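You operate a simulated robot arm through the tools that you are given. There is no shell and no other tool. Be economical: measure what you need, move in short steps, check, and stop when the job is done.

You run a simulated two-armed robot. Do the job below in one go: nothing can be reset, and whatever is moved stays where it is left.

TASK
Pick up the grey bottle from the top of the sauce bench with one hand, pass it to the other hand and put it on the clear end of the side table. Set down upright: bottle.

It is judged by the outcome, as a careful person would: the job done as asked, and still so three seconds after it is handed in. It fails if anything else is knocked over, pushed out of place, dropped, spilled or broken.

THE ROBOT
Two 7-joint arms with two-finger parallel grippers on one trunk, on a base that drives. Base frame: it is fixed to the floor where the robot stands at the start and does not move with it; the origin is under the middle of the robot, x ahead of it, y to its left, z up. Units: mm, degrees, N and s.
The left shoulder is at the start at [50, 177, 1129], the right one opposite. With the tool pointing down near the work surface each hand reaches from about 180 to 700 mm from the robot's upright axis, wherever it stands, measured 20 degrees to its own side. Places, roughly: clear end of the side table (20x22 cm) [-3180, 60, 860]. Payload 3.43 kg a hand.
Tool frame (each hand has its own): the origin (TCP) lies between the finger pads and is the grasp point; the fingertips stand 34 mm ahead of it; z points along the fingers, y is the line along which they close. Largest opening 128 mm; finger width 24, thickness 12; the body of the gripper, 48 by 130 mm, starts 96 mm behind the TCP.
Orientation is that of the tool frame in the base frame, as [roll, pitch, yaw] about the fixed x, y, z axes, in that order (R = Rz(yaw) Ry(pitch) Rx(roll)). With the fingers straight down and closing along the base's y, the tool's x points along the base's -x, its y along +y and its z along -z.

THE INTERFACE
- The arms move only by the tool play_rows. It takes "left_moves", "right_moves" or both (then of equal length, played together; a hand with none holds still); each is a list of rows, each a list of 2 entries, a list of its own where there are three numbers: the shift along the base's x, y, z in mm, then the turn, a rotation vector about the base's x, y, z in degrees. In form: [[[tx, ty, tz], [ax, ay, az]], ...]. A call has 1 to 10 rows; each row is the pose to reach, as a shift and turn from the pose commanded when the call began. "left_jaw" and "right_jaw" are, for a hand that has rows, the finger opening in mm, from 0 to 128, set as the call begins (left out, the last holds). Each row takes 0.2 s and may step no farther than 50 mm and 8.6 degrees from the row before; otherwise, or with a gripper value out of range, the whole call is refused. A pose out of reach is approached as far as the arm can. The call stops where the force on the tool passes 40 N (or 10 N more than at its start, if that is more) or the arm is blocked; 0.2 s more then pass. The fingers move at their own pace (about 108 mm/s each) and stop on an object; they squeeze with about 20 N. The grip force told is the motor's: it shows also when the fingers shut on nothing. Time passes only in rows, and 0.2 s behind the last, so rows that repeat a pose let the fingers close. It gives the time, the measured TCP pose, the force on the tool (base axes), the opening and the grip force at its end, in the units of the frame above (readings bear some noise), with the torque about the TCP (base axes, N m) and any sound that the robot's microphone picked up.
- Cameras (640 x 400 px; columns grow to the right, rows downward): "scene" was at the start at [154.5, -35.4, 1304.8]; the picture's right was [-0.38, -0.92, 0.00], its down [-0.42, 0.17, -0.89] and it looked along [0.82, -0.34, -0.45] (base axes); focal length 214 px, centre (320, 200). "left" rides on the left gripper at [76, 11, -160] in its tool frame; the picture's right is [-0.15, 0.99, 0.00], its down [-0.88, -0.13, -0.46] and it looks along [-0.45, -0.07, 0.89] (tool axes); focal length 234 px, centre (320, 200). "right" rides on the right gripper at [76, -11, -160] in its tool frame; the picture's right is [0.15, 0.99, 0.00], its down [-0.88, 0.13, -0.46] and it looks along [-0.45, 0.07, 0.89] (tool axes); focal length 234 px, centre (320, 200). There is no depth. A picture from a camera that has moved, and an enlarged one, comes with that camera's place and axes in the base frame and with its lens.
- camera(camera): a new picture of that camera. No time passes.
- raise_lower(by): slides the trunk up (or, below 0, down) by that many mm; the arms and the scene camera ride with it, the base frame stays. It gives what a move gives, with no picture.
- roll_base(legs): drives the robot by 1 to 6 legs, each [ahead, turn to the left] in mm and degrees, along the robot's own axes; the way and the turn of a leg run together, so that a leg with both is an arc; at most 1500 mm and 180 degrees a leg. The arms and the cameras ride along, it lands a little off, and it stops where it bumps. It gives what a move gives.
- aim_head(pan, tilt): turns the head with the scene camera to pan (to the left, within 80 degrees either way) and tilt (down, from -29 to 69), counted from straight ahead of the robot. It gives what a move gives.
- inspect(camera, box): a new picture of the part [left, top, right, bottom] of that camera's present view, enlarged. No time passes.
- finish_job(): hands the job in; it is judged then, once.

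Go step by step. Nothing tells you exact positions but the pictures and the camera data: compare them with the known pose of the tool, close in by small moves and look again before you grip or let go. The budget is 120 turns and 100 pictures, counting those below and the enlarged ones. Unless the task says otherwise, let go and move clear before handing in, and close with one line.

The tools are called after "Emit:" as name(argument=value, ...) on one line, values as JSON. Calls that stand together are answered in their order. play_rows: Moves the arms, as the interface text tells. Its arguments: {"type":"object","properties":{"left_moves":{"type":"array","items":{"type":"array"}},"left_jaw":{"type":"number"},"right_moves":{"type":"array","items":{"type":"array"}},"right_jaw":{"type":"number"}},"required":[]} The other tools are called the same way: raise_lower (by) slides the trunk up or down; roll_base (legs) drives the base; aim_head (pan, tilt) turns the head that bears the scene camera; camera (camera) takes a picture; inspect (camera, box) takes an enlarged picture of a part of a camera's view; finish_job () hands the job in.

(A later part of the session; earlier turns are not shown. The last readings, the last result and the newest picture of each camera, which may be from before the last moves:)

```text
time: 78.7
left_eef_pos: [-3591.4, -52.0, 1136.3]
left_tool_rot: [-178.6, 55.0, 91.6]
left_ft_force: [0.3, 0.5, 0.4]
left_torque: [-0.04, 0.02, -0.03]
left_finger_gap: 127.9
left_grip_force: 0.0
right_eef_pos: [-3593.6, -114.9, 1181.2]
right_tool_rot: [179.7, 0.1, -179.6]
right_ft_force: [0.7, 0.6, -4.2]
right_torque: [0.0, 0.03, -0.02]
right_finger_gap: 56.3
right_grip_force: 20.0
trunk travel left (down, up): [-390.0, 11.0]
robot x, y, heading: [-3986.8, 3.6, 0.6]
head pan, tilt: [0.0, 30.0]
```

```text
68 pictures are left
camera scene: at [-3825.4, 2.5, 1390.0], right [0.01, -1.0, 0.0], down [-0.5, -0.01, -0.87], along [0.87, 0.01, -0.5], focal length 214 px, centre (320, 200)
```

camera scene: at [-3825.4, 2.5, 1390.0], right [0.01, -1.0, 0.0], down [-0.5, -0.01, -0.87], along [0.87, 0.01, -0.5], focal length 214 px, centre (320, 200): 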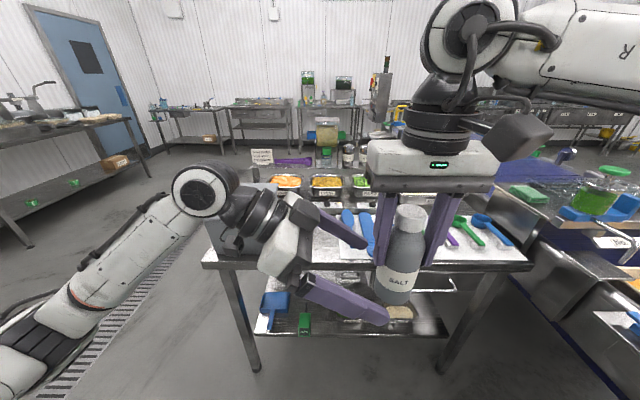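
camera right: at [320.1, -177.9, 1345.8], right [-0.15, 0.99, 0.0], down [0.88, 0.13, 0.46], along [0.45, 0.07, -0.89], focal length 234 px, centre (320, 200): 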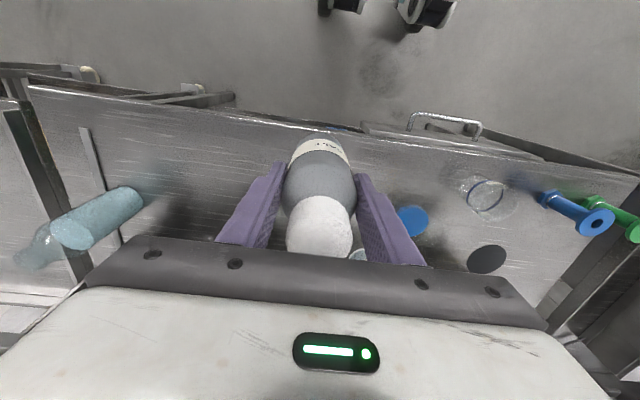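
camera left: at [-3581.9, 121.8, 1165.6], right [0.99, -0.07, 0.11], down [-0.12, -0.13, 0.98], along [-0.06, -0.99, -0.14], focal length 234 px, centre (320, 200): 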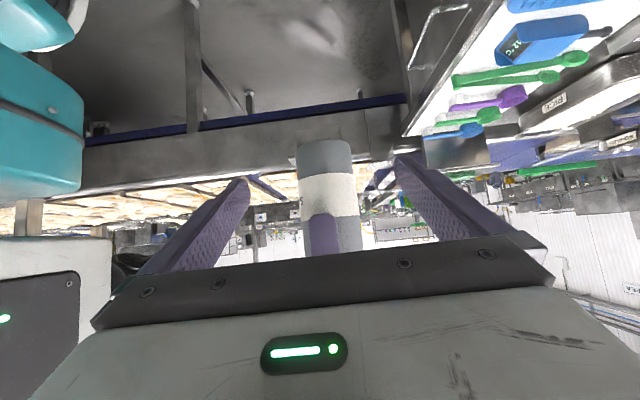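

The alignment looks good. I'll move the last 56 mm in, with the left fingers straddling the lower body.

Emit:
play_rows(left_moves=[[[0, -15, -1], [0, 0, 0]], [[-1, -30, -2], [0, 0, 0]], [[-1, -45, -3], [0, 0, 0]], [[-1, -56, -3], [0, 0, 0]], [[-1, -56, -3], [0, 0, 0]]])

Emit:
camera(camera="left")

Emit:
inspect(camera="scene", box=[240, 120, 520, 320])

```text
time: 79.9
left_eef_pos: [-3592.6, -107.4, 1132.0]
left_tool_rot: [-178.7, 55.0, 91.7]
left_ft_force: [0.0, 0.3, 0.7]
left_torque: [0.02, 0.01, -0.03]
left_finger_gap: 128.2
left_grip_force: 0.0
right_eef_pos: [-3593.3, -114.6, 1181.8]
right_tool_rot: [179.7, 0.1, -179.5]
right_ft_force: [-0.3, 0.5, -3.1]
right_torque: [-0.02, 0.01, 0.0]
right_finger_gap: 56.6
right_grip_force: 19.5
trunk travel left (down, up): [-390.0, 11.0]
robot x, y, heading: [-3985.4, 2.0, 0.8]
head pan, tilt: [0.0, 30.0]
```

```text
67 pictures are left
camera left: at [-3583.1, 66.9, 1161.7], right [0.99, -0.07, 0.11], down [-0.12, -0.13, 0.98], along [-0.06, -0.99, -0.14], focal length 234 px, centre (320, 200)
```

left: 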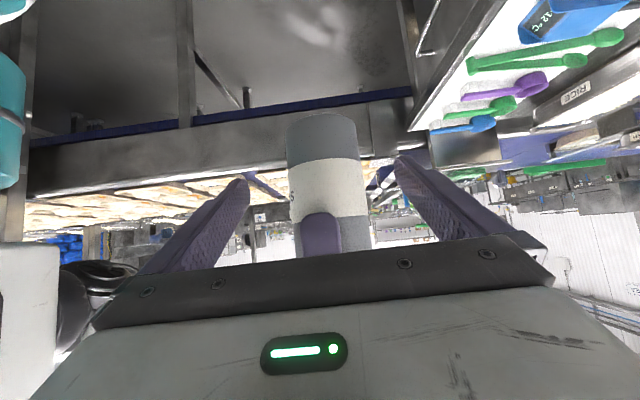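

```text
2.00 times, centred on (380, 220) of scene
camera zoom: at [-3825.4, 2.3, 1390.0], right [0.01, -1.0, 0.0], down [-0.5, -0.01, -0.87], along [0.87, 0.01, -0.5], focal length 429 px, centre (200, 160)
```

zoom: 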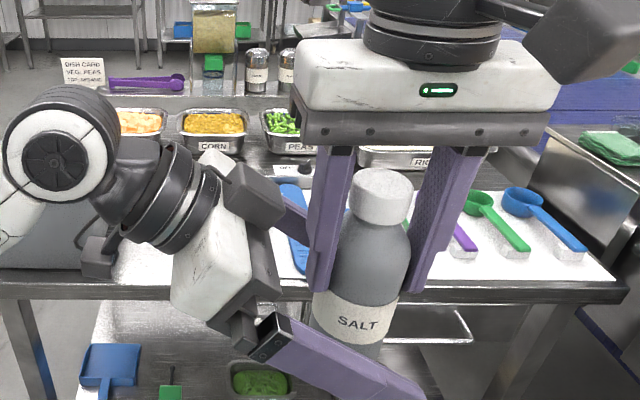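

The bottle sits about 5 mm to the +x side between the left fingers. I'll shift the hand by 4 mm and close it.

Emit:
play_rows(left_moves=[[[4, 0, 0], [0, 0, 0]], [[4, 0, 0], [0, 0, 0]]])

Emit:
play_rows(left_moves=[[[0, 0, 0], [0, 0, 0]], [[0, 0, 0], [0, 0, 0]], [[0, 0, 0], [0, 0, 0]], [[0, 0, 0], [0, 0, 0]], [[0, 0, 0], [0, 0, 0]]], left_jaw=0)

Emit:
camera(camera="left")

Emit:
inspect(camera="scene", box=[240, 120, 520, 320])

```text
time: 80.5
left_eef_pos: [-3589.6, -107.0, 1131.3]
left_tool_rot: [-178.7, 54.9, 91.8]
left_ft_force: [0.6, -0.1, -0.3]
left_torque: [0.0, -0.01, 0.0]
left_finger_gap: 128.0
left_grip_force: 0.1
right_eef_pos: [-3594.0, -114.6, 1181.9]
right_tool_rot: [179.6, 0.2, -179.5]
right_ft_force: [-0.2, -0.6, -3.1]
right_torque: [0.0, 0.02, -0.03]
right_finger_gap: 56.2
right_grip_force: 20.2
trunk travel left (down, up): [-390.0, 11.0]
robot x, y, heading: [-3982.2, 1.9, 0.5]
head pan, tilt: [0.0, 30.0]
```

```text
time: 81.7
left_eef_pos: [-3588.4, -106.8, 1131.8]
left_tool_rot: [-178.7, 54.9, 91.8]
left_ft_force: [6.6, -2.0, 0.1]
left_torque: [0.06, -0.36, -0.04]
left_finger_gap: 57.3
left_grip_force: 20.2
right_eef_pos: [-3594.7, -114.7, 1182.2]
right_tool_rot: [179.8, 0.0, -179.4]
right_ft_force: [-6.2, 1.4, -0.4]
right_torque: [0.03, 0.79, 0.11]
right_finger_gap: 56.6
right_grip_force: 19.9
trunk travel left (down, up): [-390.0, 11.0]
robot x, y, heading: [-3987.2, -3.5, 0.6]
head pan, tilt: [0.0, 30.0]
```

```text
65 pictures are left
camera left: at [-3578.7, 67.2, 1161.4], right [0.99, -0.07, 0.11], down [-0.12, -0.13, 0.98], along [-0.06, -0.99, -0.14], focal length 234 px, centre (320, 200)
```

left: 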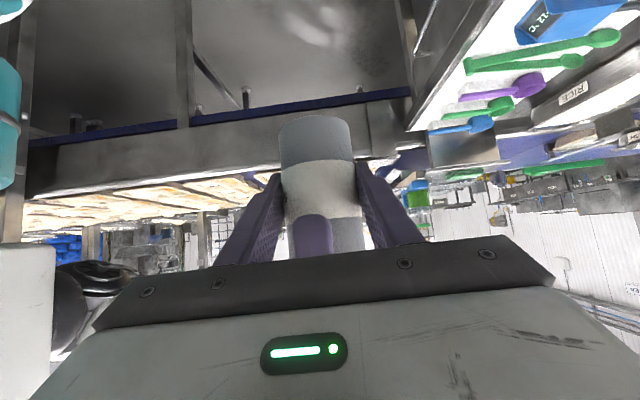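

```text
2.00 times, centred on (380, 220) of scene
camera zoom: at [-3825.4, 2.2, 1390.0], right [0.01, -1.0, 0.0], down [-0.5, -0.01, -0.87], along [0.87, 0.01, -0.5], focal length 429 px, centre (200, 160)
```

zoom: 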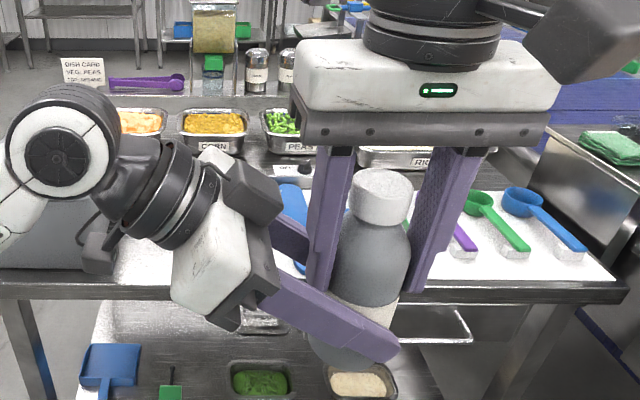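

Both hands hold the bottle, with a 6 N sideways strain between them. I'll ease the left hand 3 mm in +x to take that off before the right lets go.

Emit:
play_rows(left_moves=[[[2, 0, 0], [0, 0, 0]], [[3, 0, 0], [0, 0, 0]], [[3, 0, 0], [0, 0, 0]]])

```text
time: 82.5
left_eef_pos: [-3586.9, -107.3, 1132.3]
left_tool_rot: [-178.6, 54.9, 91.5]
left_ft_force: [-5.9, 0.2, -0.7]
left_torque: [-0.11, -0.67, -0.18]
left_finger_gap: 57.4
left_grip_force: 20.0
right_eef_pos: [-3592.3, -115.6, 1182.3]
right_tool_rot: [179.8, 0.3, -179.6]
right_ft_force: [5.5, -0.2, -0.7]
right_torque: [0.11, 0.39, 0.15]
right_finger_gap: 56.2
right_grip_force: 19.9
trunk travel left (down, up): [-390.0, 11.0]
robot x, y, heading: [-3985.1, -2.0, 0.4]
head pan, tilt: [0.0, 30.0]
```

Emit:
play_rows(left_moves=[[[-1.5, 0, 0], [0, 0, 0]], [[-1.5, 0, 0], [0, 0, 0]]])

Emit:
play_rows(right_moves=[[[0, 0, 0], [0, 0, 0]], [[0, 0, 0], [0, 0, 0]], [[0, 0, 0], [0, 0, 0]]], right_jaw=84)

Emit:
inspect(camera="scene", box=[240, 120, 520, 320])

```text
time: 83.1
left_eef_pos: [-3587.9, -106.7, 1131.7]
left_tool_rot: [-178.6, 55.0, 91.7]
left_ft_force: [-4.7, -1.3, -0.2]
left_torque: [0.11, -0.28, -0.12]
left_finger_gap: 57.4
left_grip_force: 19.9
right_eef_pos: [-3594.4, -115.0, 1182.1]
right_tool_rot: [179.7, 0.2, -179.4]
right_ft_force: [5.3, 0.2, -1.2]
right_torque: [-0.04, 0.06, 0.07]
right_finger_gap: 56.4
right_grip_force: 20.0
trunk travel left (down, up): [-390.0, 11.0]
robot x, y, heading: [-3983.7, -0.8, 0.7]
head pan, tilt: [0.0, 30.0]
```

```text
time: 83.9
left_eef_pos: [-3588.3, -107.1, 1132.1]
left_tool_rot: [-178.6, 54.9, 91.7]
left_ft_force: [0.8, 1.3, -0.4]
left_torque: [-0.05, 0.15, 0.0]
left_finger_gap: 56.9
left_grip_force: 20.4
right_eef_pos: [-3595.1, -113.4, 1182.0]
right_tool_rot: [179.7, 0.0, -179.5]
right_ft_force: [-0.3, 0.1, -0.2]
right_torque: [-0.03, -0.02, -0.01]
right_finger_gap: 84.1
right_grip_force: 0.0
trunk travel left (down, up): [-390.0, 11.0]
robot x, y, heading: [-3986.8, 2.2, 0.5]
head pan, tilt: [0.0, 30.0]
```

```text
2.00 times, centred on (380, 220) of scene
camera zoom: at [-3825.4, 2.2, 1390.0], right [0.01, -1.0, 0.0], down [-0.5, -0.01, -0.87], along [0.87, 0.01, -0.5], focal length 429 px, centre (200, 160)
```

zoom: 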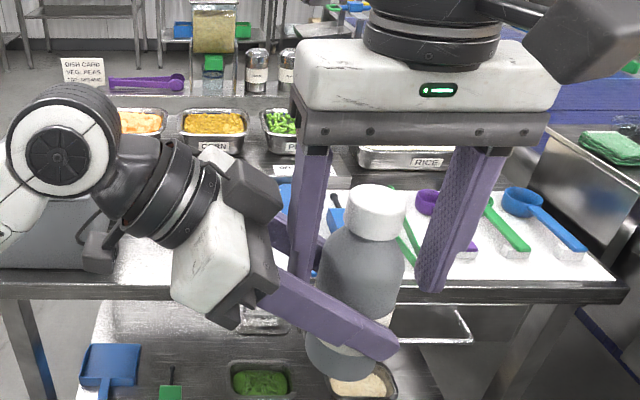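

The right hand has let go and the left now holds the bottle. I'll raise the right hand clear.

Emit:
play_rows(right_moves=[[[0, 0, 25], [0, 0, 0]], [[0, 0, 50], [0, 0, 0]], [[0, 0, 75], [0, 0, 0]], [[0, 0, 100], [0, 0, 0]], [[0, 0, 125], [0, 0, 0]], [[0, -20, 130], [0, 0, 0]], [[0, -50, 130], [0, 0, 0]], [[0, -90, 130], [0, 0, 0]], [[0, -130, 130], [0, 0, 0]], [[0, -160, 130], [0, 0, 0]]])

Emit:
camera(camera="left")

Emit:
camera(camera="scene")

Emit:
camera(camera="right")

```text
time: 86.1
left_eef_pos: [-3587.0, -106.2, 1131.4]
left_tool_rot: [-178.7, 54.9, 91.7]
left_ft_force: [-0.2, -0.1, -1.2]
left_torque: [0.04, 0.01, -0.02]
left_finger_gap: 57.0
left_grip_force: 20.1
right_eef_pos: [-3588.5, -274.8, 1314.2]
right_tool_rot: [179.7, 0.2, -179.2]
right_ft_force: [0.0, 0.6, 0.4]
right_torque: [0.02, -0.02, 0.02]
right_finger_gap: 84.1
right_grip_force: 0.0
right hand out of reach, approached as far as the arm can: row 1, 2, 3, 4, 5, 6, 7
trunk travel left (down, up): [-390.0, 11.0]
robot x, y, heading: [-3986.0, -0.3, 0.5]
head pan, tilt: [0.0, 30.0]
```

```text
62 pictures are left
camera left: at [-3577.7, 66.6, 1161.5], right [0.99, -0.07, 0.11], down [-0.12, -0.13, 0.98], along [-0.06, -0.99, -0.14], focal length 234 px, centre (320, 200)
```

left: 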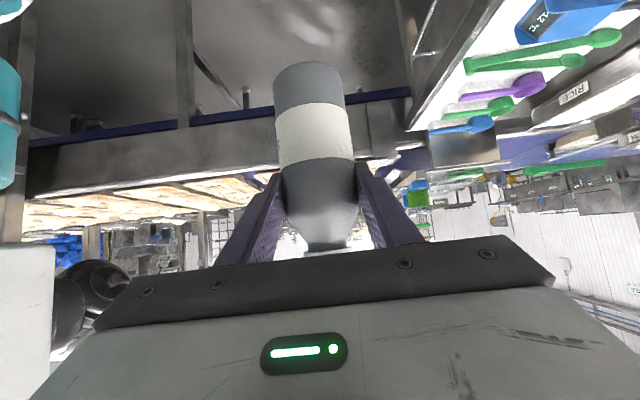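

```text
61 pictures are left
camera scene: at [-3825.7, 1.5, 1390.0], right [0.01, -1.0, 0.0], down [-0.5, -0.01, -0.87], along [0.87, 0.01, -0.5], focal length 214 px, centre (320, 200)
```

scene: 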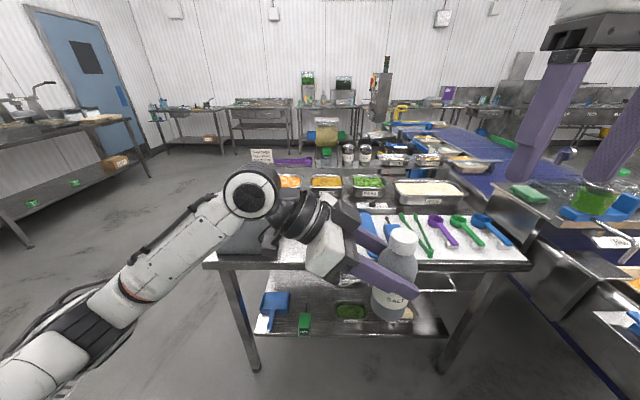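

```text
60 pictures are left
camera right: at [-3665.2, -287.1, 1473.9], right [-0.16, 0.99, 0.0], down [0.88, 0.14, 0.46], along [0.45, 0.08, -0.89], focal length 234 px, centre (320, 200)
```

right: 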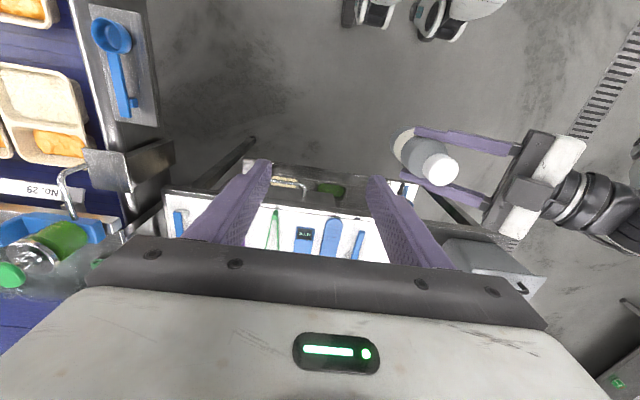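

The bottle has slid about 40 mm down in the left grip. I'll hold still briefly to see whether it's still slipping.

Emit:
play_rows(left_moves=[[[0, 0, 0], [0, 0, 0]], [[0, 0, 0], [0, 0, 0]]], left_jaw=0)

Emit:
camera(camera="left")

```text
time: 86.7
left_eef_pos: [-3587.5, -105.9, 1130.3]
left_tool_rot: [-178.6, 55.0, 91.7]
left_ft_force: [0.8, -0.7, -0.3]
left_torque: [0.0, 0.02, -0.02]
left_finger_gap: 57.3
left_grip_force: 20.1
right_eef_pos: [-3589.9, -274.3, 1314.3]
right_tool_rot: [179.9, 0.1, -179.4]
right_ft_force: [-0.2, 0.9, -1.0]
right_torque: [0.0, 0.0, 0.01]
right_finger_gap: 84.3
right_grip_force: 0.0
trunk travel left (down, up): [-390.0, 11.0]
robot x, y, heading: [-3982.9, 1.2, 0.7]
head pan, tilt: [0.0, 30.0]
```

```text
59 pictures are left
camera left: at [-3577.4, 67.3, 1161.3], right [0.99, -0.07, 0.11], down [-0.12, -0.13, 0.98], along [-0.06, -0.99, -0.14], focal length 234 px, centre (320, 200)
```

left: 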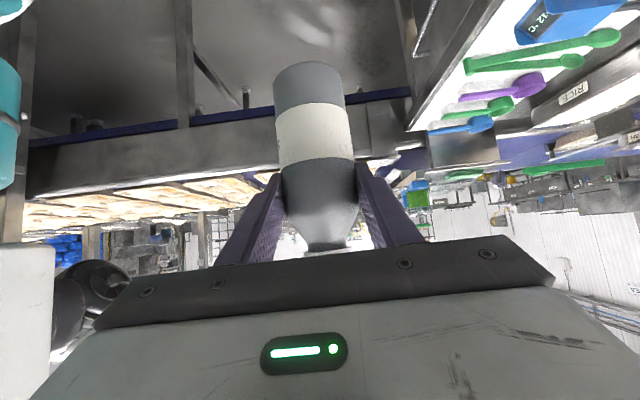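

It's stable now, held about 90 mm above its base, which still suits placing. I'll check that it's upright.

Emit:
inspect(camera="scene", box=[320, 210, 480, 330])

Emit:
inspect(camera="right", box=[360, 90, 520, 210])

```text
3.33 times, centred on (400, 270) of scene
camera zoom: at [-3825.3, 2.3, 1390.0], right [0.01, -1.0, 0.0], down [-0.5, -0.01, -0.87], along [0.87, 0.01, -0.5], focal length 715 px, centre (53, -33)
```

zoom: 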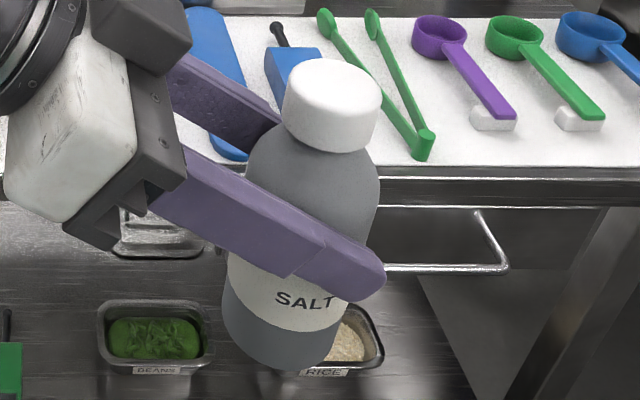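

```text
3.33 times, centred on (440, 150) of right
camera zoom: at [-3664.9, -285.9, 1474.1], right [-0.16, 0.99, 0.0], down [0.88, 0.14, 0.46], along [0.45, 0.07, -0.89], focal length 781 px, centre (-80, 367)
```

zoom: 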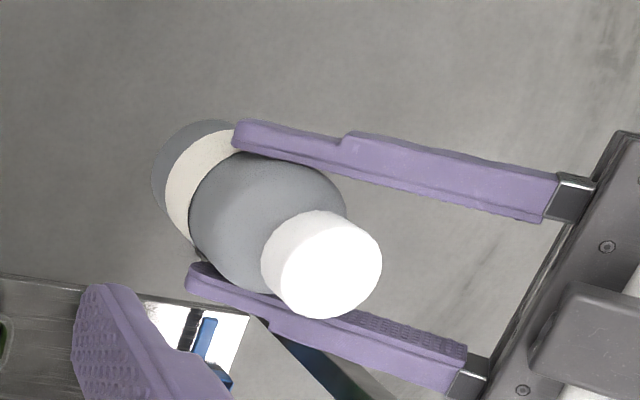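

The bottle is within about 2° of upright. I'll move it back to the left side, then swing the left hand about the vertical so that it points toward the table.

Emit:
play_rows(left_moves=[[[0, 10, 5], [0, 0, 0]], [[0, 30, 10], [0, 0, 0]], [[0, 55, 15], [0, 0, 0]], [[0, 80, 20], [0, 0, 0]], [[0, 105, 25], [0, 0, 0]], [[0, 130, 30], [0, 0, 0]], [[0, 155, 30], [0, 0, 0]], [[0, 180, 30], [0, 0, 0]], [[0, 195, 30], [0, 0, 0]], [[0, 200, 30], [0, 0, 0]]])

Emit:
play_rows(left_moves=[[[2, 0, 0], [0, 0, 4]], [[4, 0, 0], [0, 0, 11]], [[8, 0, 0], [0, 0, 18.5]], [[12, 0, 0], [0, 0, 26]], [[16, 0, 0], [0, 0, 33.5]], [[20, 0, 0], [0, 0, 41]], [[25, 0, 0], [0, 0, 48.5]], [[30, 0, 0], [0, 0, 55]], [[30, 0, 0], [0, 0, 60]], [[30, 0, 0], [0, 0, 60]]])

Emit:
camera(camera="left")

Emit:
camera(camera="scene")

```text
time: 88.9
left_eef_pos: [-3588.0, 94.2, 1162.5]
left_tool_rot: [-178.6, 54.9, 91.6]
left_ft_force: [-0.2, 0.5, -0.2]
left_torque: [0.02, 0.01, 0.02]
left_finger_gap: 57.2
left_grip_force: 19.7
right_eef_pos: [-3589.4, -273.4, 1314.5]
right_tool_rot: [179.9, 0.1, -179.3]
right_ft_force: [0.1, -0.2, 0.7]
right_torque: [-0.03, -0.01, 0.04]
right_finger_gap: 84.1
right_grip_force: 0.1
trunk travel left (down, up): [-390.0, 11.0]
robot x, y, heading: [-3987.2, -0.6, 1.0]
head pan, tilt: [0.0, 30.0]
```

```text
time: 91.1
left_eef_pos: [-3558.0, 94.8, 1162.4]
left_tool_rot: [-178.6, 54.9, 151.8]
left_ft_force: [1.2, 0.1, -0.5]
left_torque: [0.01, 0.03, 0.0]
left_finger_gap: 57.0
left_grip_force: 20.0
right_eef_pos: [-3588.3, -273.8, 1313.9]
right_tool_rot: [179.9, 0.0, -179.3]
right_ft_force: [-1.2, -1.1, -0.5]
right_torque: [-0.01, 0.01, 0.03]
right_finger_gap: 84.0
right_grip_force: 0.0
trunk travel left (down, up): [-390.0, 11.0]
robot x, y, heading: [-3985.0, -0.1, 0.4]
head pan, tilt: [0.0, 30.0]
```

```text
56 pictures are left
camera left: at [-3703.5, 188.9, 1192.0], right [0.56, 0.82, 0.11], down [0.06, -0.17, 0.98], along [0.83, -0.54, -0.14], focal length 234 px, centre (320, 200)
```

left: 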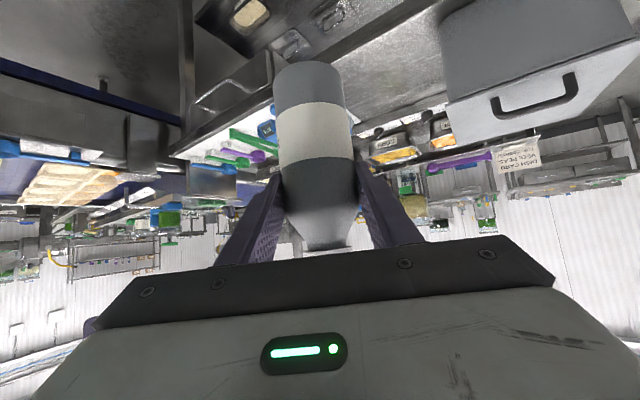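

```text
55 pictures are left
camera scene: at [-3825.4, 2.5, 1390.0], right [0.01, -1.0, 0.0], down [-0.5, -0.01, -0.87], along [0.87, 0.01, -0.5], focal length 214 px, centre (320, 200)
```

scene: 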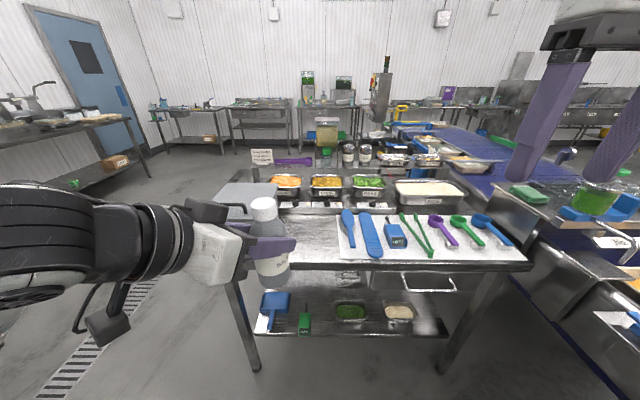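

Emit:
play_rows(left_moves=[[[8, 0, 0], [0, 0, 5]], [[16, 0, 0], [0, 0, 11]], [[24, 0, 0], [0, 0, 17]], [[32, 0, 0], [0, 0, 23]], [[40, 0, 0], [0, 0, 27.5]], [[40, 0, 0], [0, 0, 27.5]]])

Emit:
aim_head(pan=0, tilt=40)

Emit:
camera(camera="scene")

Emit:
camera(camera="left")

```text
time: 92.5
left_eef_pos: [-3515.9, 94.1, 1161.2]
left_tool_rot: [-178.7, 54.9, 179.3]
left_ft_force: [-0.7, -0.3, -0.2]
left_torque: [0.01, 0.01, -0.02]
left_finger_gap: 57.1
left_grip_force: 20.8
right_eef_pos: [-3589.4, -272.4, 1314.8]
right_tool_rot: [179.8, 0.1, -179.3]
right_ft_force: [0.0, 0.0, -0.4]
right_torque: [0.04, 0.01, -0.01]
right_finger_gap: 84.0
right_grip_force: 0.1
trunk travel left (down, up): [-390.0, 11.0]
robot x, y, heading: [-3984.1, 1.9, 0.4]
head pan, tilt: [0.0, 30.0]
```

```text
time: 93.2
left_eef_pos: [-3515.3, 93.4, 1163.3]
left_tool_rot: [-178.7, 54.9, 179.2]
left_ft_force: [-0.3, 0.8, 0.7]
left_torque: [0.0, 0.04, 0.01]
left_finger_gap: 56.7
left_grip_force: 19.8
right_eef_pos: [-3589.5, -273.4, 1314.3]
right_tool_rot: [179.9, 0.2, -179.3]
right_ft_force: [0.4, 0.0, -0.5]
right_torque: [-0.02, 0.02, 0.0]
right_finger_gap: 83.7
right_grip_force: 0.0
trunk travel left (down, up): [-390.0, 11.0]
robot x, y, heading: [-3983.6, 0.6, 0.5]
head pan, tilt: [0.0, 40.0]
```

```text
54 pictures are left
camera scene: at [-3830.8, 2.2, 1374.7], right [0.01, -1.0, 0.0], down [-0.64, -0.01, -0.77], along [0.77, 0.01, -0.64], focal length 214 px, centre (320, 200)
```

scene: 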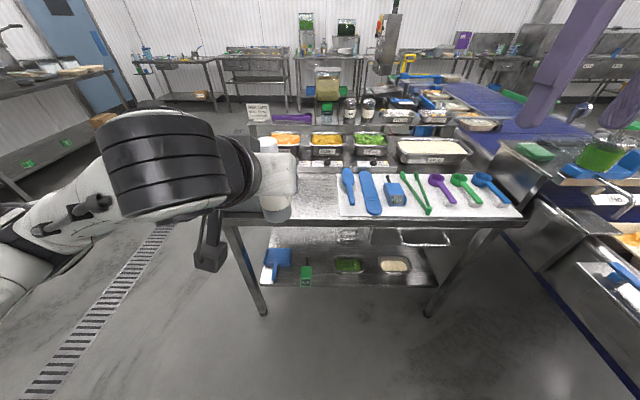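

```text
53 pictures are left
camera left: at [-3689.9, 110.5, 1192.3], right [0.12, 0.99, 0.11], down [0.13, -0.12, 0.98], along [0.98, -0.1, -0.14], focal length 234 px, centre (320, 200)
```

left: 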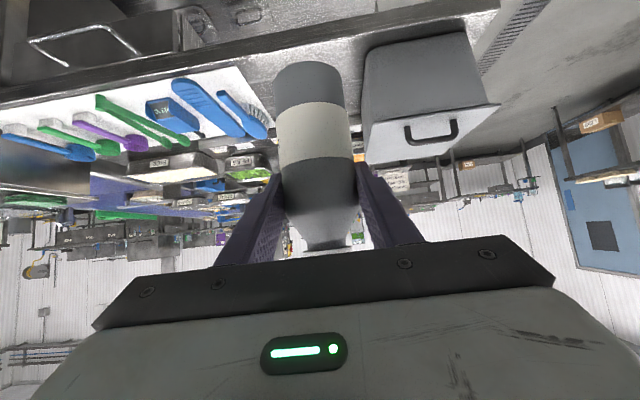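

The left hand now points at the table with the bottle upright. I'll drive 230 mm ahead, which brings the bottle high over the table's edge.

Emit:
roll_base(legs=[[230, 0]])

Emit:
camera(camera="left")

Emit:
camera(camera="right")

Emit:
camera(camera="scene")

```text
time: 94.9
left_eef_pos: [-3289.6, 97.9, 1162.9]
left_tool_rot: [-178.6, 54.9, 179.1]
left_ft_force: [0.0, 0.0, -0.4]
left_torque: [0.02, 0.02, 0.04]
left_finger_gap: 56.9
left_grip_force: 20.3
right_eef_pos: [-3361.1, -271.5, 1313.8]
right_tool_rot: [179.9, 0.0, -179.3]
right_ft_force: [-0.8, 1.0, -1.3]
right_torque: [0.0, 0.03, 0.03]
right_finger_gap: 83.9
right_grip_force: 0.1
trunk travel left (down, up): [-390.0, 11.0]
robot x, y, heading: [-3757.5, 0.8, 0.7]
head pan, tilt: [0.0, 40.0]
```

```text
52 pictures are left
camera left: at [-3462.9, 113.3, 1192.1], right [0.12, 0.99, 0.11], down [0.13, -0.12, 0.98], along [0.98, -0.1, -0.14], focal length 234 px, centre (320, 200)
```

left: 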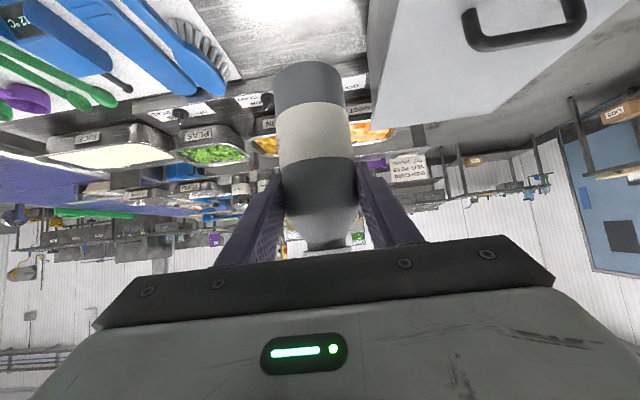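

```text
51 pictures are left
camera right: at [-3437.6, -283.0, 1474.0], right [-0.16, 0.99, 0.0], down [0.88, 0.14, 0.46], along [0.45, 0.07, -0.89], focal length 234 px, centre (320, 200)
```

right: 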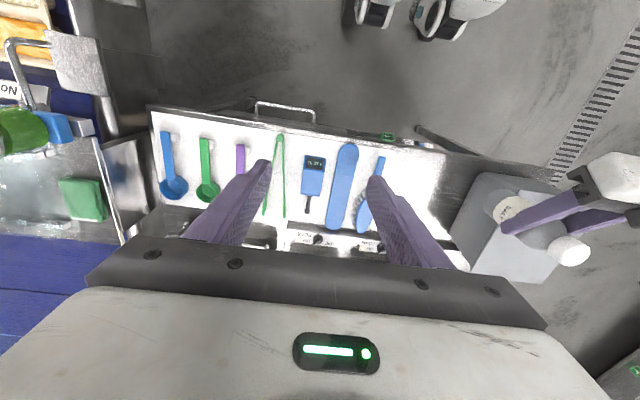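

```text
50 pictures are left
camera scene: at [-3603.6, 4.9, 1374.5], right [0.01, -1.0, 0.0], down [-0.64, -0.01, -0.77], along [0.77, 0.01, -0.64], focal length 214 px, centre (320, 200)
```

scene: 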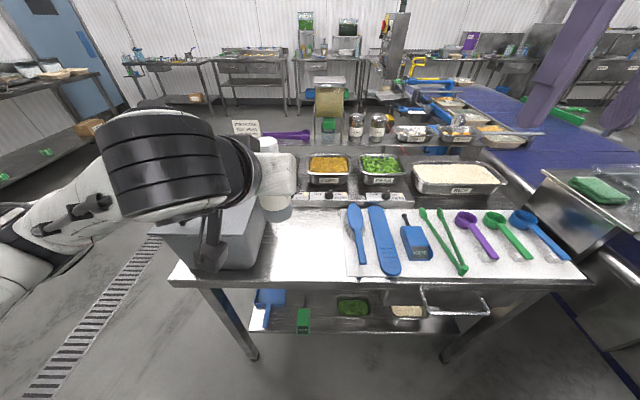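

The clear patch measures y -56 to 170 and x -3319 to -3010, so I'll aim for (-3190, 58). I'll bring the bottle over it, still about 20 mm above the top.

Emit:
play_rows(left_moves=[[[0, -13, -10], [0, 0, 0]], [[10, -27, -30], [0, 0, 0]], [[25, -40, -50], [0, 0, 0]], [[40, -40, -75], [0, 0, 0]], [[60, -40, -100], [0, 0, 0]], [[80, -40, -120], [0, 0, 0]], [[100, -40, -140], [0, 0, 0]], [[100, -40, -160], [0, 0, 0]], [[100, -40, -172], [0, 0, 0]], [[100, -40, -172], [0, 0, 0]]])

Emit:
camera(camera="left")

Emit:
camera(camera="scene")

Emit:
camera(camera="right")

```text
time: 97.1
left_eef_pos: [-3189.3, 56.5, 991.3]
left_tool_rot: [-178.7, 54.9, 179.2]
left_ft_force: [0.2, -0.9, 1.2]
left_torque: [0.03, 0.04, 0.03]
left_finger_gap: 56.8
left_grip_force: 20.0
right_eef_pos: [-3362.3, -271.2, 1314.7]
right_tool_rot: [180.0, 0.1, -179.3]
right_ft_force: [0.1, 0.5, 0.3]
right_torque: [-0.01, 0.0, 0.0]
right_finger_gap: 84.0
right_grip_force: 0.1
trunk travel left (down, up): [-390.0, 11.0]
robot x, y, heading: [-3757.9, 2.1, 0.6]
head pan, tilt: [0.0, 40.0]
```

```text
49 pictures are left
camera left: at [-3363.6, 73.2, 1020.4], right [0.12, 0.99, 0.11], down [0.13, -0.12, 0.98], along [0.98, -0.1, -0.14], focal length 234 px, centre (320, 200)
```

left: 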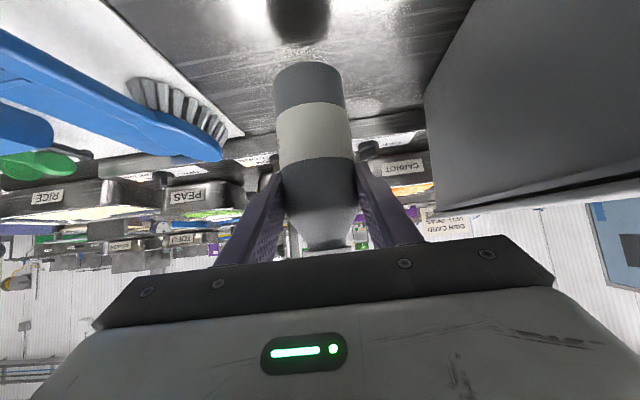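

```text
48 pictures are left
camera scene: at [-3604.3, 4.9, 1374.6], right [0.01, -1.0, 0.0], down [-0.64, -0.01, -0.77], along [0.77, 0.01, -0.64], focal length 214 px, centre (320, 200)
```

scene: 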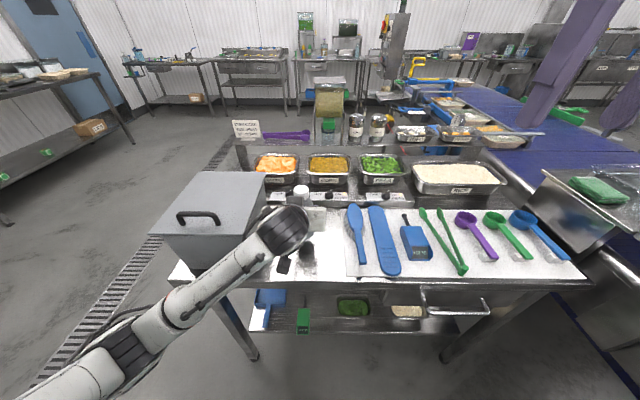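

```text
47 pictures are left
camera right: at [-3438.4, -283.1, 1474.2], right [-0.16, 0.99, 0.0], down [0.88, 0.14, 0.46], along [0.45, 0.07, -0.89], focal length 234 px, centre (320, 200)
```

right: 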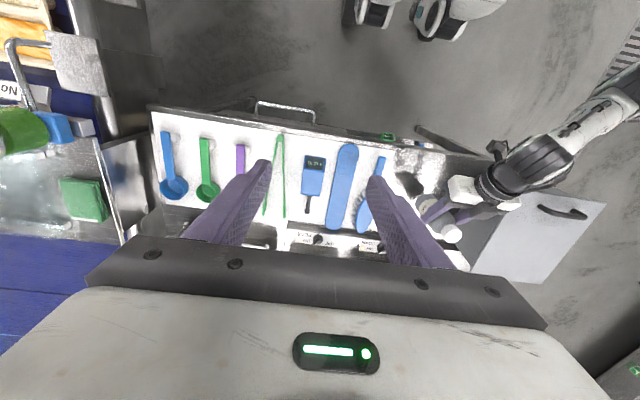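

The bottle is over the clear patch with its reflection just below, and the forearm stays clear of the box. I'll zoom in to judge the gap.

Emit:
inspect(camera="left", box=[240, 0, 400, 100])

Emit:
inspect(camera="right", box=[380, 120, 620, 270])

```text
4.00 times, centred on (320, 50) of left
camera zoom: at [-3363.6, 73.2, 1020.4], right [0.12, 0.99, 0.11], down [0.13, -0.12, 0.98], along [0.98, -0.1, -0.14], focal length 937 px, centre (320, 800)
```

zoom: 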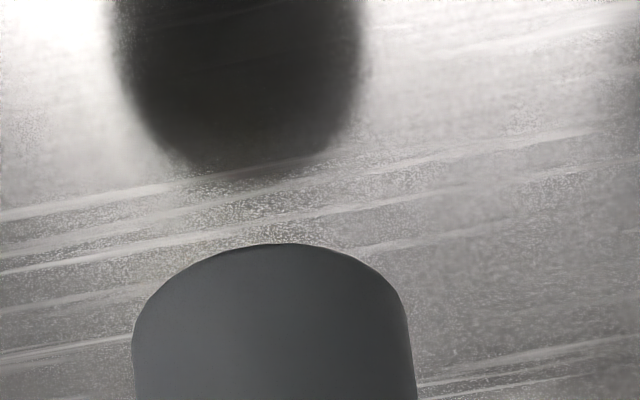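

```text
2.67 times, centred on (500, 195) of right
camera zoom: at [-3438.4, -283.1, 1474.2], right [-0.16, 0.99, 0.0], down [0.88, 0.14, 0.46], along [0.45, 0.07, -0.89], focal length 624 px, centre (-160, 213)
```

zoom: 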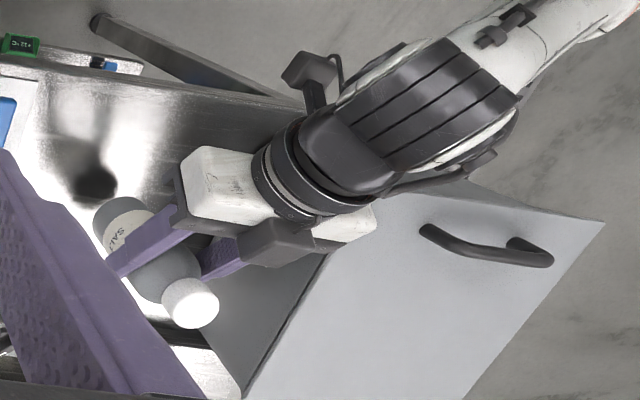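

I'll lower 20 mm and look at the gap again.

Emit:
play_rows(left_moves=[[[0, 0, -7], [0, 0, 0]], [[0, 0, -14], [0, 0, 0]], [[0, 0, -20], [0, 0, 0]], [[0, 0, -20], [0, 0, 0]]])

Emit:
inspect(camera="left", box=[240, 0, 400, 100])

Emit:
inspect(camera="right", box=[380, 120, 620, 270])

```text
time: 98.1
left_eef_pos: [-3189.7, 55.9, 969.2]
left_tool_rot: [-178.8, 54.8, 179.2]
left_ft_force: [-0.7, 0.7, -0.1]
left_torque: [0.01, -0.02, 0.01]
left_finger_gap: 56.6
left_grip_force: 19.7
right_eef_pos: [-3362.6, -270.0, 1314.4]
right_tool_rot: [179.9, 0.2, -179.2]
right_ft_force: [0.0, -0.3, 0.6]
right_torque: [0.01, -0.01, -0.01]
right_finger_gap: 83.8
right_grip_force: 0.0
trunk travel left (down, up): [-390.0, 11.0]
robot x, y, heading: [-3760.6, 4.1, 0.7]
head pan, tilt: [0.0, 40.0]
```

```text
4.00 times, centred on (320, 50) of left
camera zoom: at [-3363.5, 72.7, 1000.3], right [0.12, 0.99, 0.11], down [0.13, -0.12, 0.98], along [0.98, -0.1, -0.14], focal length 937 px, centre (320, 800)
```

zoom: 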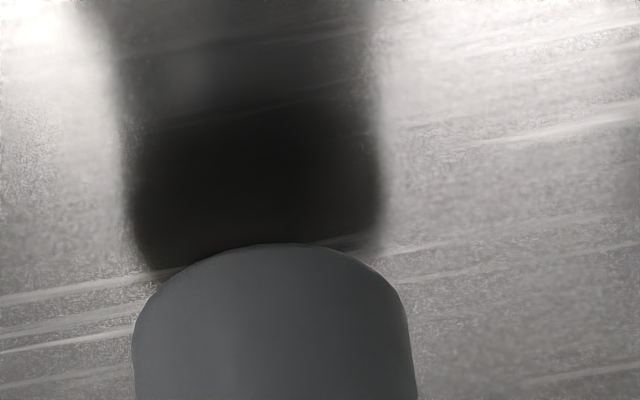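

```text
2.67 times, centred on (500, 195) of right
camera zoom: at [-3438.3, -283.0, 1474.2], right [-0.16, 0.99, 0.0], down [0.88, 0.14, 0.46], along [0.45, 0.07, -0.89], focal length 624 px, centre (-160, 213)
```

zoom: 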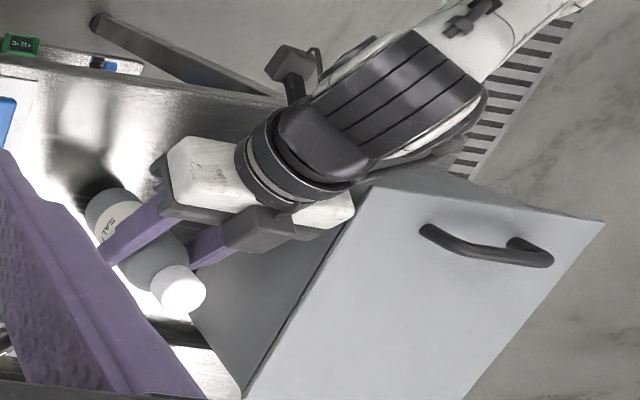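

The reflection suggests about 10 mm is left. I'll lower in small steps and watch the force.

Emit:
play_rows(left_moves=[[[0, 0, -3], [0, 0, 0]], [[0, 0, -6], [0, 0, 0]], [[0, 0, -6], [0, 0, 0]]])

Emit:
play_rows(left_moves=[[[0, 0, -2], [0, 0, 0]], [[0, 0, -2], [0, 0, 0]]])

Emit:
inspect(camera="left", box=[240, 0, 400, 100])

```text
time: 98.9
left_eef_pos: [-3190.4, 56.5, 964.1]
left_tool_rot: [-178.7, 54.8, 179.3]
left_ft_force: [0.4, 0.2, 0.9]
left_torque: [0.0, 0.04, -0.04]
left_finger_gap: 57.0
left_grip_force: 19.8
right_eef_pos: [-3362.4, -270.4, 1313.6]
right_tool_rot: [179.9, 0.1, -179.3]
right_ft_force: [-0.5, -0.3, 0.2]
right_torque: [-0.02, 0.01, 0.02]
right_finger_gap: 83.7
right_grip_force: 0.0
trunk travel left (down, up): [-390.0, 11.0]
robot x, y, heading: [-3758.3, 5.4, 0.6]
head pan, tilt: [0.0, 40.0]
```

```text
time: 99.5
left_eef_pos: [-3189.1, 57.2, 961.5]
left_tool_rot: [-178.7, 54.9, 179.2]
left_ft_force: [0.8, 1.4, 0.2]
left_torque: [-0.01, 0.03, -0.01]
left_finger_gap: 56.7
left_grip_force: 20.2
right_eef_pos: [-3361.9, -270.7, 1315.1]
right_tool_rot: [179.9, 0.1, -179.3]
right_ft_force: [-0.5, -0.2, -0.7]
right_torque: [0.0, 0.03, 0.0]
right_finger_gap: 84.0
right_grip_force: 0.0
trunk travel left (down, up): [-390.0, 11.0]
robot x, y, heading: [-3758.7, 2.5, 0.8]
head pan, tilt: [0.0, 40.0]
```

```text
4.00 times, centred on (320, 50) of left
camera zoom: at [-3363.6, 73.3, 992.1], right [0.12, 0.99, 0.11], down [0.13, -0.12, 0.98], along [0.98, -0.1, -0.14], focal length 937 px, centre (320, 800)
```

zoom: 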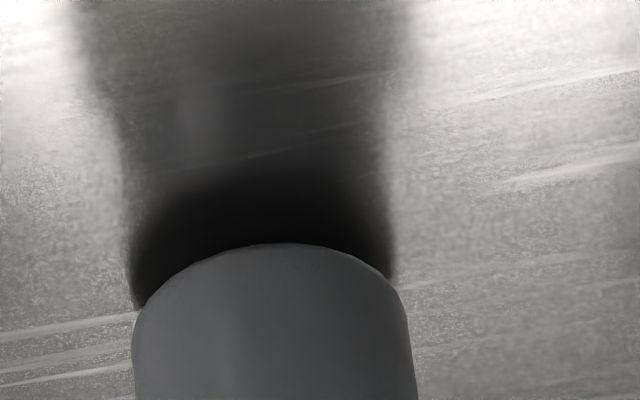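

About 5 mm remain by the reflection, so I'll go down a further 4 mm in fine steps.

Emit:
play_rows(left_moves=[[[0, 0, -2], [0, 0, 0]], [[0, 0, -4], [0, 0, 0]], [[0, 0, -4], [0, 0, 0]]])

Emit:
inspect(camera="left", box=[240, 0, 400, 100])

```text
time: 100.3
left_eef_pos: [-3189.5, 56.2, 957.8]
left_tool_rot: [-178.8, 55.0, 179.2]
left_ft_force: [-0.9, 0.7, 0.7]
left_torque: [0.0, 0.03, -0.01]
left_finger_gap: 56.9
left_grip_force: 20.1
right_eef_pos: [-3361.8, -271.2, 1314.6]
right_tool_rot: [179.9, 0.1, -179.3]
right_ft_force: [0.7, 0.4, -0.2]
right_torque: [-0.02, 0.03, 0.02]
right_finger_gap: 83.7
right_grip_force: 0.0
trunk travel left (down, up): [-390.0, 11.0]
robot x, y, heading: [-3757.8, 3.5, 0.7]
head pan, tilt: [0.0, 40.0]
```

```text
4.00 times, centred on (320, 50) of left
camera zoom: at [-3363.8, 73.0, 988.3], right [0.12, 0.99, 0.11], down [0.13, -0.12, 0.98], along [0.98, -0.1, -0.14], focal length 937 px, centre (320, 800)
```

zoom: 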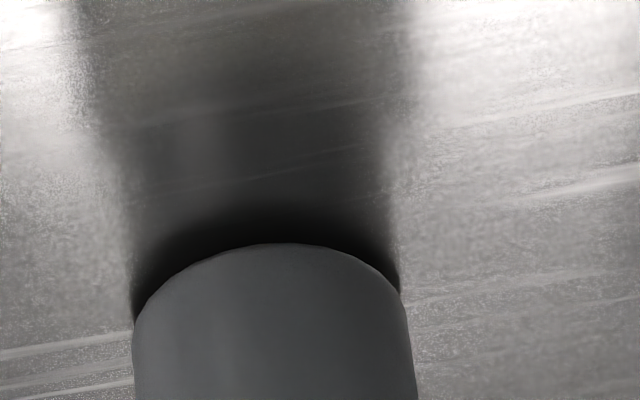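

Emit:
play_rows(left_moves=[[[0, 0, -1], [0, 0, 0]], [[0, 0, -2], [0, 0, 0]], [[0, 0, -2], [0, 0, 0]]])

Emit:
inspect(camera="left", box=[240, 0, 400, 100])

```text
time: 101.1
left_eef_pos: [-3190.7, 56.3, 957.0]
left_tool_rot: [-178.7, 55.0, 179.2]
left_ft_force: [-0.4, 0.1, 0.1]
left_torque: [0.1, 0.04, -0.01]
left_finger_gap: 56.9
left_grip_force: 19.6
right_eef_pos: [-3362.0, -271.1, 1312.6]
right_tool_rot: [179.9, 0.1, -179.2]
right_ft_force: [0.7, -0.5, 0.4]
right_torque: [0.0, -0.01, -0.02]
right_finger_gap: 83.9
right_grip_force: 0.2
trunk travel left (down, up): [-390.0, 11.0]
robot x, y, heading: [-3761.4, 3.0, 0.7]
head pan, tilt: [0.0, 40.0]
```

```text
4.00 times, centred on (320, 50) of left
camera zoom: at [-3363.7, 72.6, 986.8], right [0.12, 0.99, 0.11], down [0.13, -0.12, 0.98], along [0.98, -0.1, -0.14], focal length 937 px, centre (320, 800)
```

zoom: 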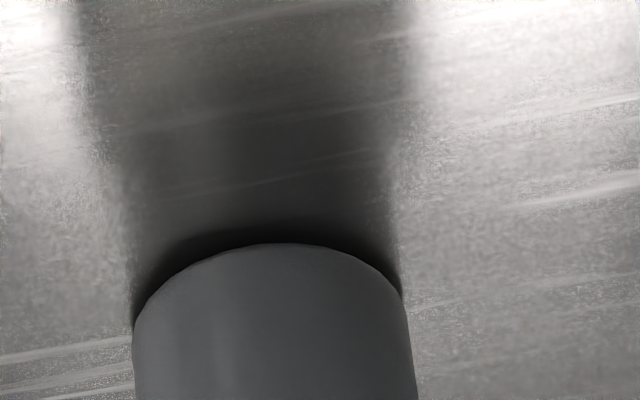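

Emit:
play_rows(left_moves=[[[0, 0, -1], [0, 0, 0]], [[0, 0, -2], [0, 0, 0]], [[0, 0, -2], [0, 0, 0]]])

Emit:
inspect(camera="left", box=[240, 0, 400, 100])

```text
time: 101.9
left_eef_pos: [-3191.0, 54.8, 957.8]
left_tool_rot: [-178.5, 55.2, 179.2]
left_ft_force: [-0.9, -0.7, 9.7]
left_torque: [0.24, -0.1, -0.08]
left_finger_gap: 57.0
left_grip_force: 19.6
right_eef_pos: [-3364.8, -271.2, 1314.5]
right_tool_rot: [179.8, 0.1, -179.3]
right_ft_force: [-0.3, -0.3, -0.2]
right_torque: [-0.01, -0.02, 0.03]
right_finger_gap: 84.0
right_grip_force: 0.0
trunk travel left (down, up): [-390.0, 11.0]
robot x, y, heading: [-3758.3, 2.2, 0.9]
head pan, tilt: [0.0, 40.0]
```

```text
4.00 times, centred on (320, 50) of left
camera zoom: at [-3364.0, 72.6, 985.7], right [0.12, 0.99, 0.11], down [0.12, -0.12, 0.98], along [0.99, -0.1, -0.14], focal length 937 px, centre (320, 800)
```

zoom: 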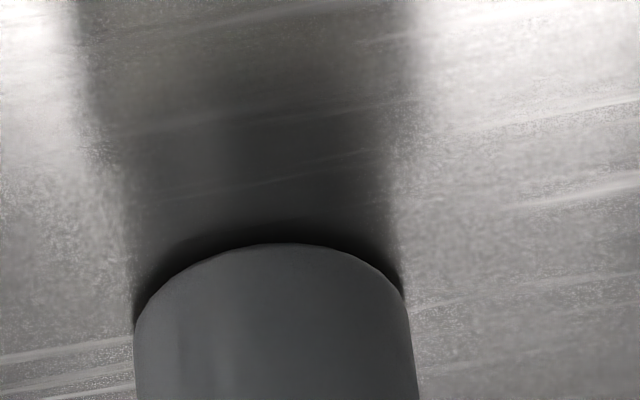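

The bottle is in contact at about 10 N and almost level. I'll ease off 1 mm and open the left fingers a little.

Emit:
play_rows(left_moves=[[[0, 0, 1], [0, 0, 0]], [[0, 0, 1], [0, 0, 0]]])

Emit:
play_rows(left_moves=[[[0, 0, 0], [0, 0, 0]], [[0, 0, 0], [0, 0, 0]], [[0, 0, 0], [0, 0, 0]]], left_jaw=90)

Emit:
camera(camera="left")

Emit:
inspect(camera="right", box=[380, 120, 620, 270])

```text
time: 102.5
left_eef_pos: [-3191.3, 55.8, 956.9]
left_tool_rot: [-178.7, 55.2, 179.2]
left_ft_force: [1.0, -1.8, 9.6]
left_torque: [0.1, -0.41, -0.09]
left_finger_gap: 56.8
left_grip_force: 19.7
right_eef_pos: [-3363.9, -270.1, 1314.2]
right_tool_rot: [179.8, 0.0, -179.3]
right_ft_force: [0.3, 1.0, -0.9]
right_torque: [0.04, -0.01, -0.01]
right_finger_gap: 84.0
right_grip_force: 0.1
trunk travel left (down, up): [-390.0, 11.0]
robot x, y, heading: [-3760.4, 5.2, 0.9]
head pan, tilt: [0.0, 40.0]
```

```text
time: 103.3
left_eef_pos: [-3190.6, 56.2, 954.1]
left_tool_rot: [-178.7, 54.9, 179.1]
left_ft_force: [0.9, -0.6, -1.1]
left_torque: [0.0, 0.01, 0.0]
left_finger_gap: 90.1
left_grip_force: 0.0
right_eef_pos: [-3362.4, -271.3, 1314.4]
right_tool_rot: [179.9, 0.1, -179.3]
right_ft_force: [-0.6, -0.3, -0.3]
right_torque: [-0.01, 0.01, -0.03]
right_finger_gap: 83.8
right_grip_force: 0.1
trunk travel left (down, up): [-390.0, 11.0]
robot x, y, heading: [-3757.7, 3.8, 0.8]
head pan, tilt: [0.0, 40.0]
```

```text
38 pictures are left
camera left: at [-3363.7, 72.8, 984.8], right [0.12, 0.99, 0.11], down [0.13, -0.12, 0.98], along [0.98, -0.1, -0.14], focal length 234 px, centre (320, 200)
```

left: 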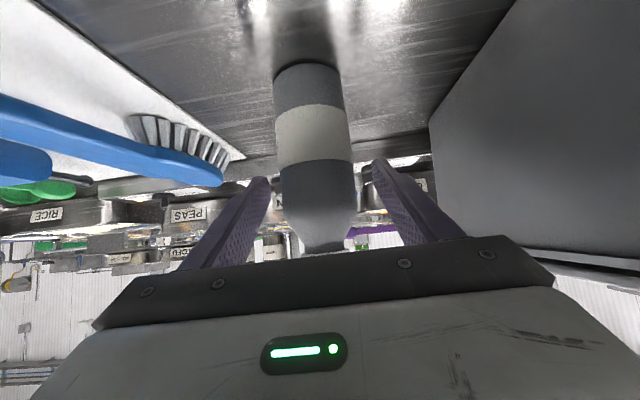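

```text
2.67 times, centred on (500, 195) of right
camera zoom: at [-3438.7, -283.1, 1474.2], right [-0.16, 0.99, 0.0], down [0.88, 0.14, 0.46], along [0.45, 0.07, -0.89], focal length 624 px, centre (-160, 213)
```

zoom: 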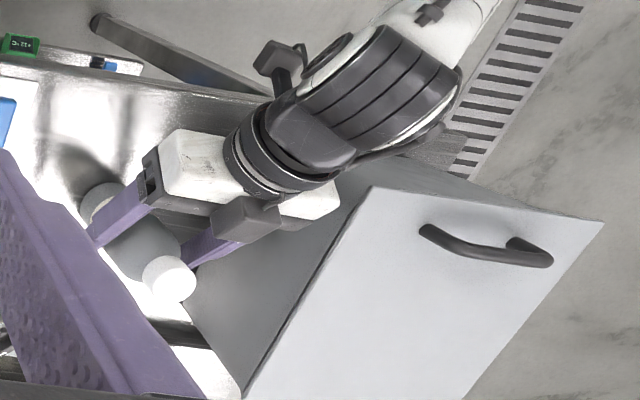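

The bottle stands free between the opened fingers. I'll withdraw the left hand straight back along its own axis.

Emit:
play_rows(left_moves=[[[-8, 0, 6], [0, 0, 0]], [[-20, 0, 14], [0, 0, 0]], [[-36, 0, 25], [0, 0, 0]], [[-52, 0, 36], [0, 0, 0]], [[-70, 0, 49], [0, 0, 0]], [[-88, 0, 62], [0, 0, 0]], [[-106, 0, 74], [0, 0, 0]], [[-124, 0, 87], [0, 0, 0]], [[-140, 0, 110], [0, 0, 0]], [[-140, 0, 140], [0, 0, 0]]])

Emit:
camera(camera="left")

Emit:
camera(camera="scene")

```text
time: 105.7
left_eef_pos: [-3322.5, 85.7, 1083.0]
left_tool_rot: [171.6, 55.4, 173.6]
left_ft_force: [0.3, 0.5, -0.7]
left_torque: [-0.02, 0.01, 0.01]
left_finger_gap: 90.0
left_grip_force: 0.0
right_eef_pos: [-3362.7, -270.1, 1315.2]
right_tool_rot: [179.8, 0.1, -179.3]
right_ft_force: [0.5, 0.3, 0.0]
right_torque: [-0.01, 0.02, 0.01]
right_finger_gap: 84.0
right_grip_force: 0.0
trunk travel left (down, up): [-390.0, 11.0]
robot x, y, heading: [-3763.2, 0.7, 0.6]
head pan, tilt: [0.0, 40.0]
stopped in row 10 (left hand): the arm was blocked; the commanded pose is now the measured one
```

```text
36 pictures are left
camera left: at [-3496.3, 92.7, 1112.3], right [0.07, 0.98, 0.2], down [0.12, -0.21, 0.97], along [0.99, -0.05, -0.14], focal length 234 px, centre (320, 200)
```

left: 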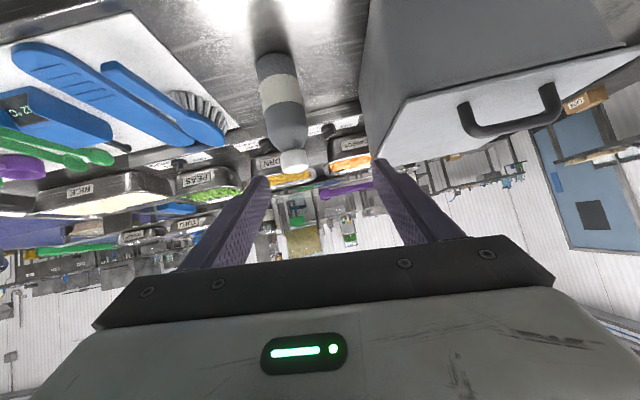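

```text
35 pictures are left
camera scene: at [-3604.6, 5.4, 1374.7], right [0.01, -1.0, 0.0], down [-0.64, -0.01, -0.77], along [0.77, 0.01, -0.64], focal length 214 px, centre (320, 200)
```

scene: 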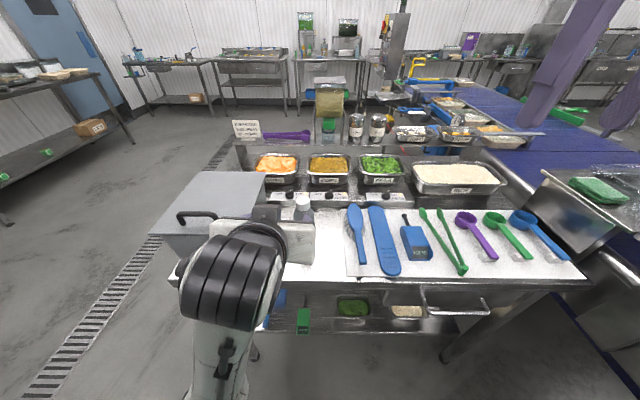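

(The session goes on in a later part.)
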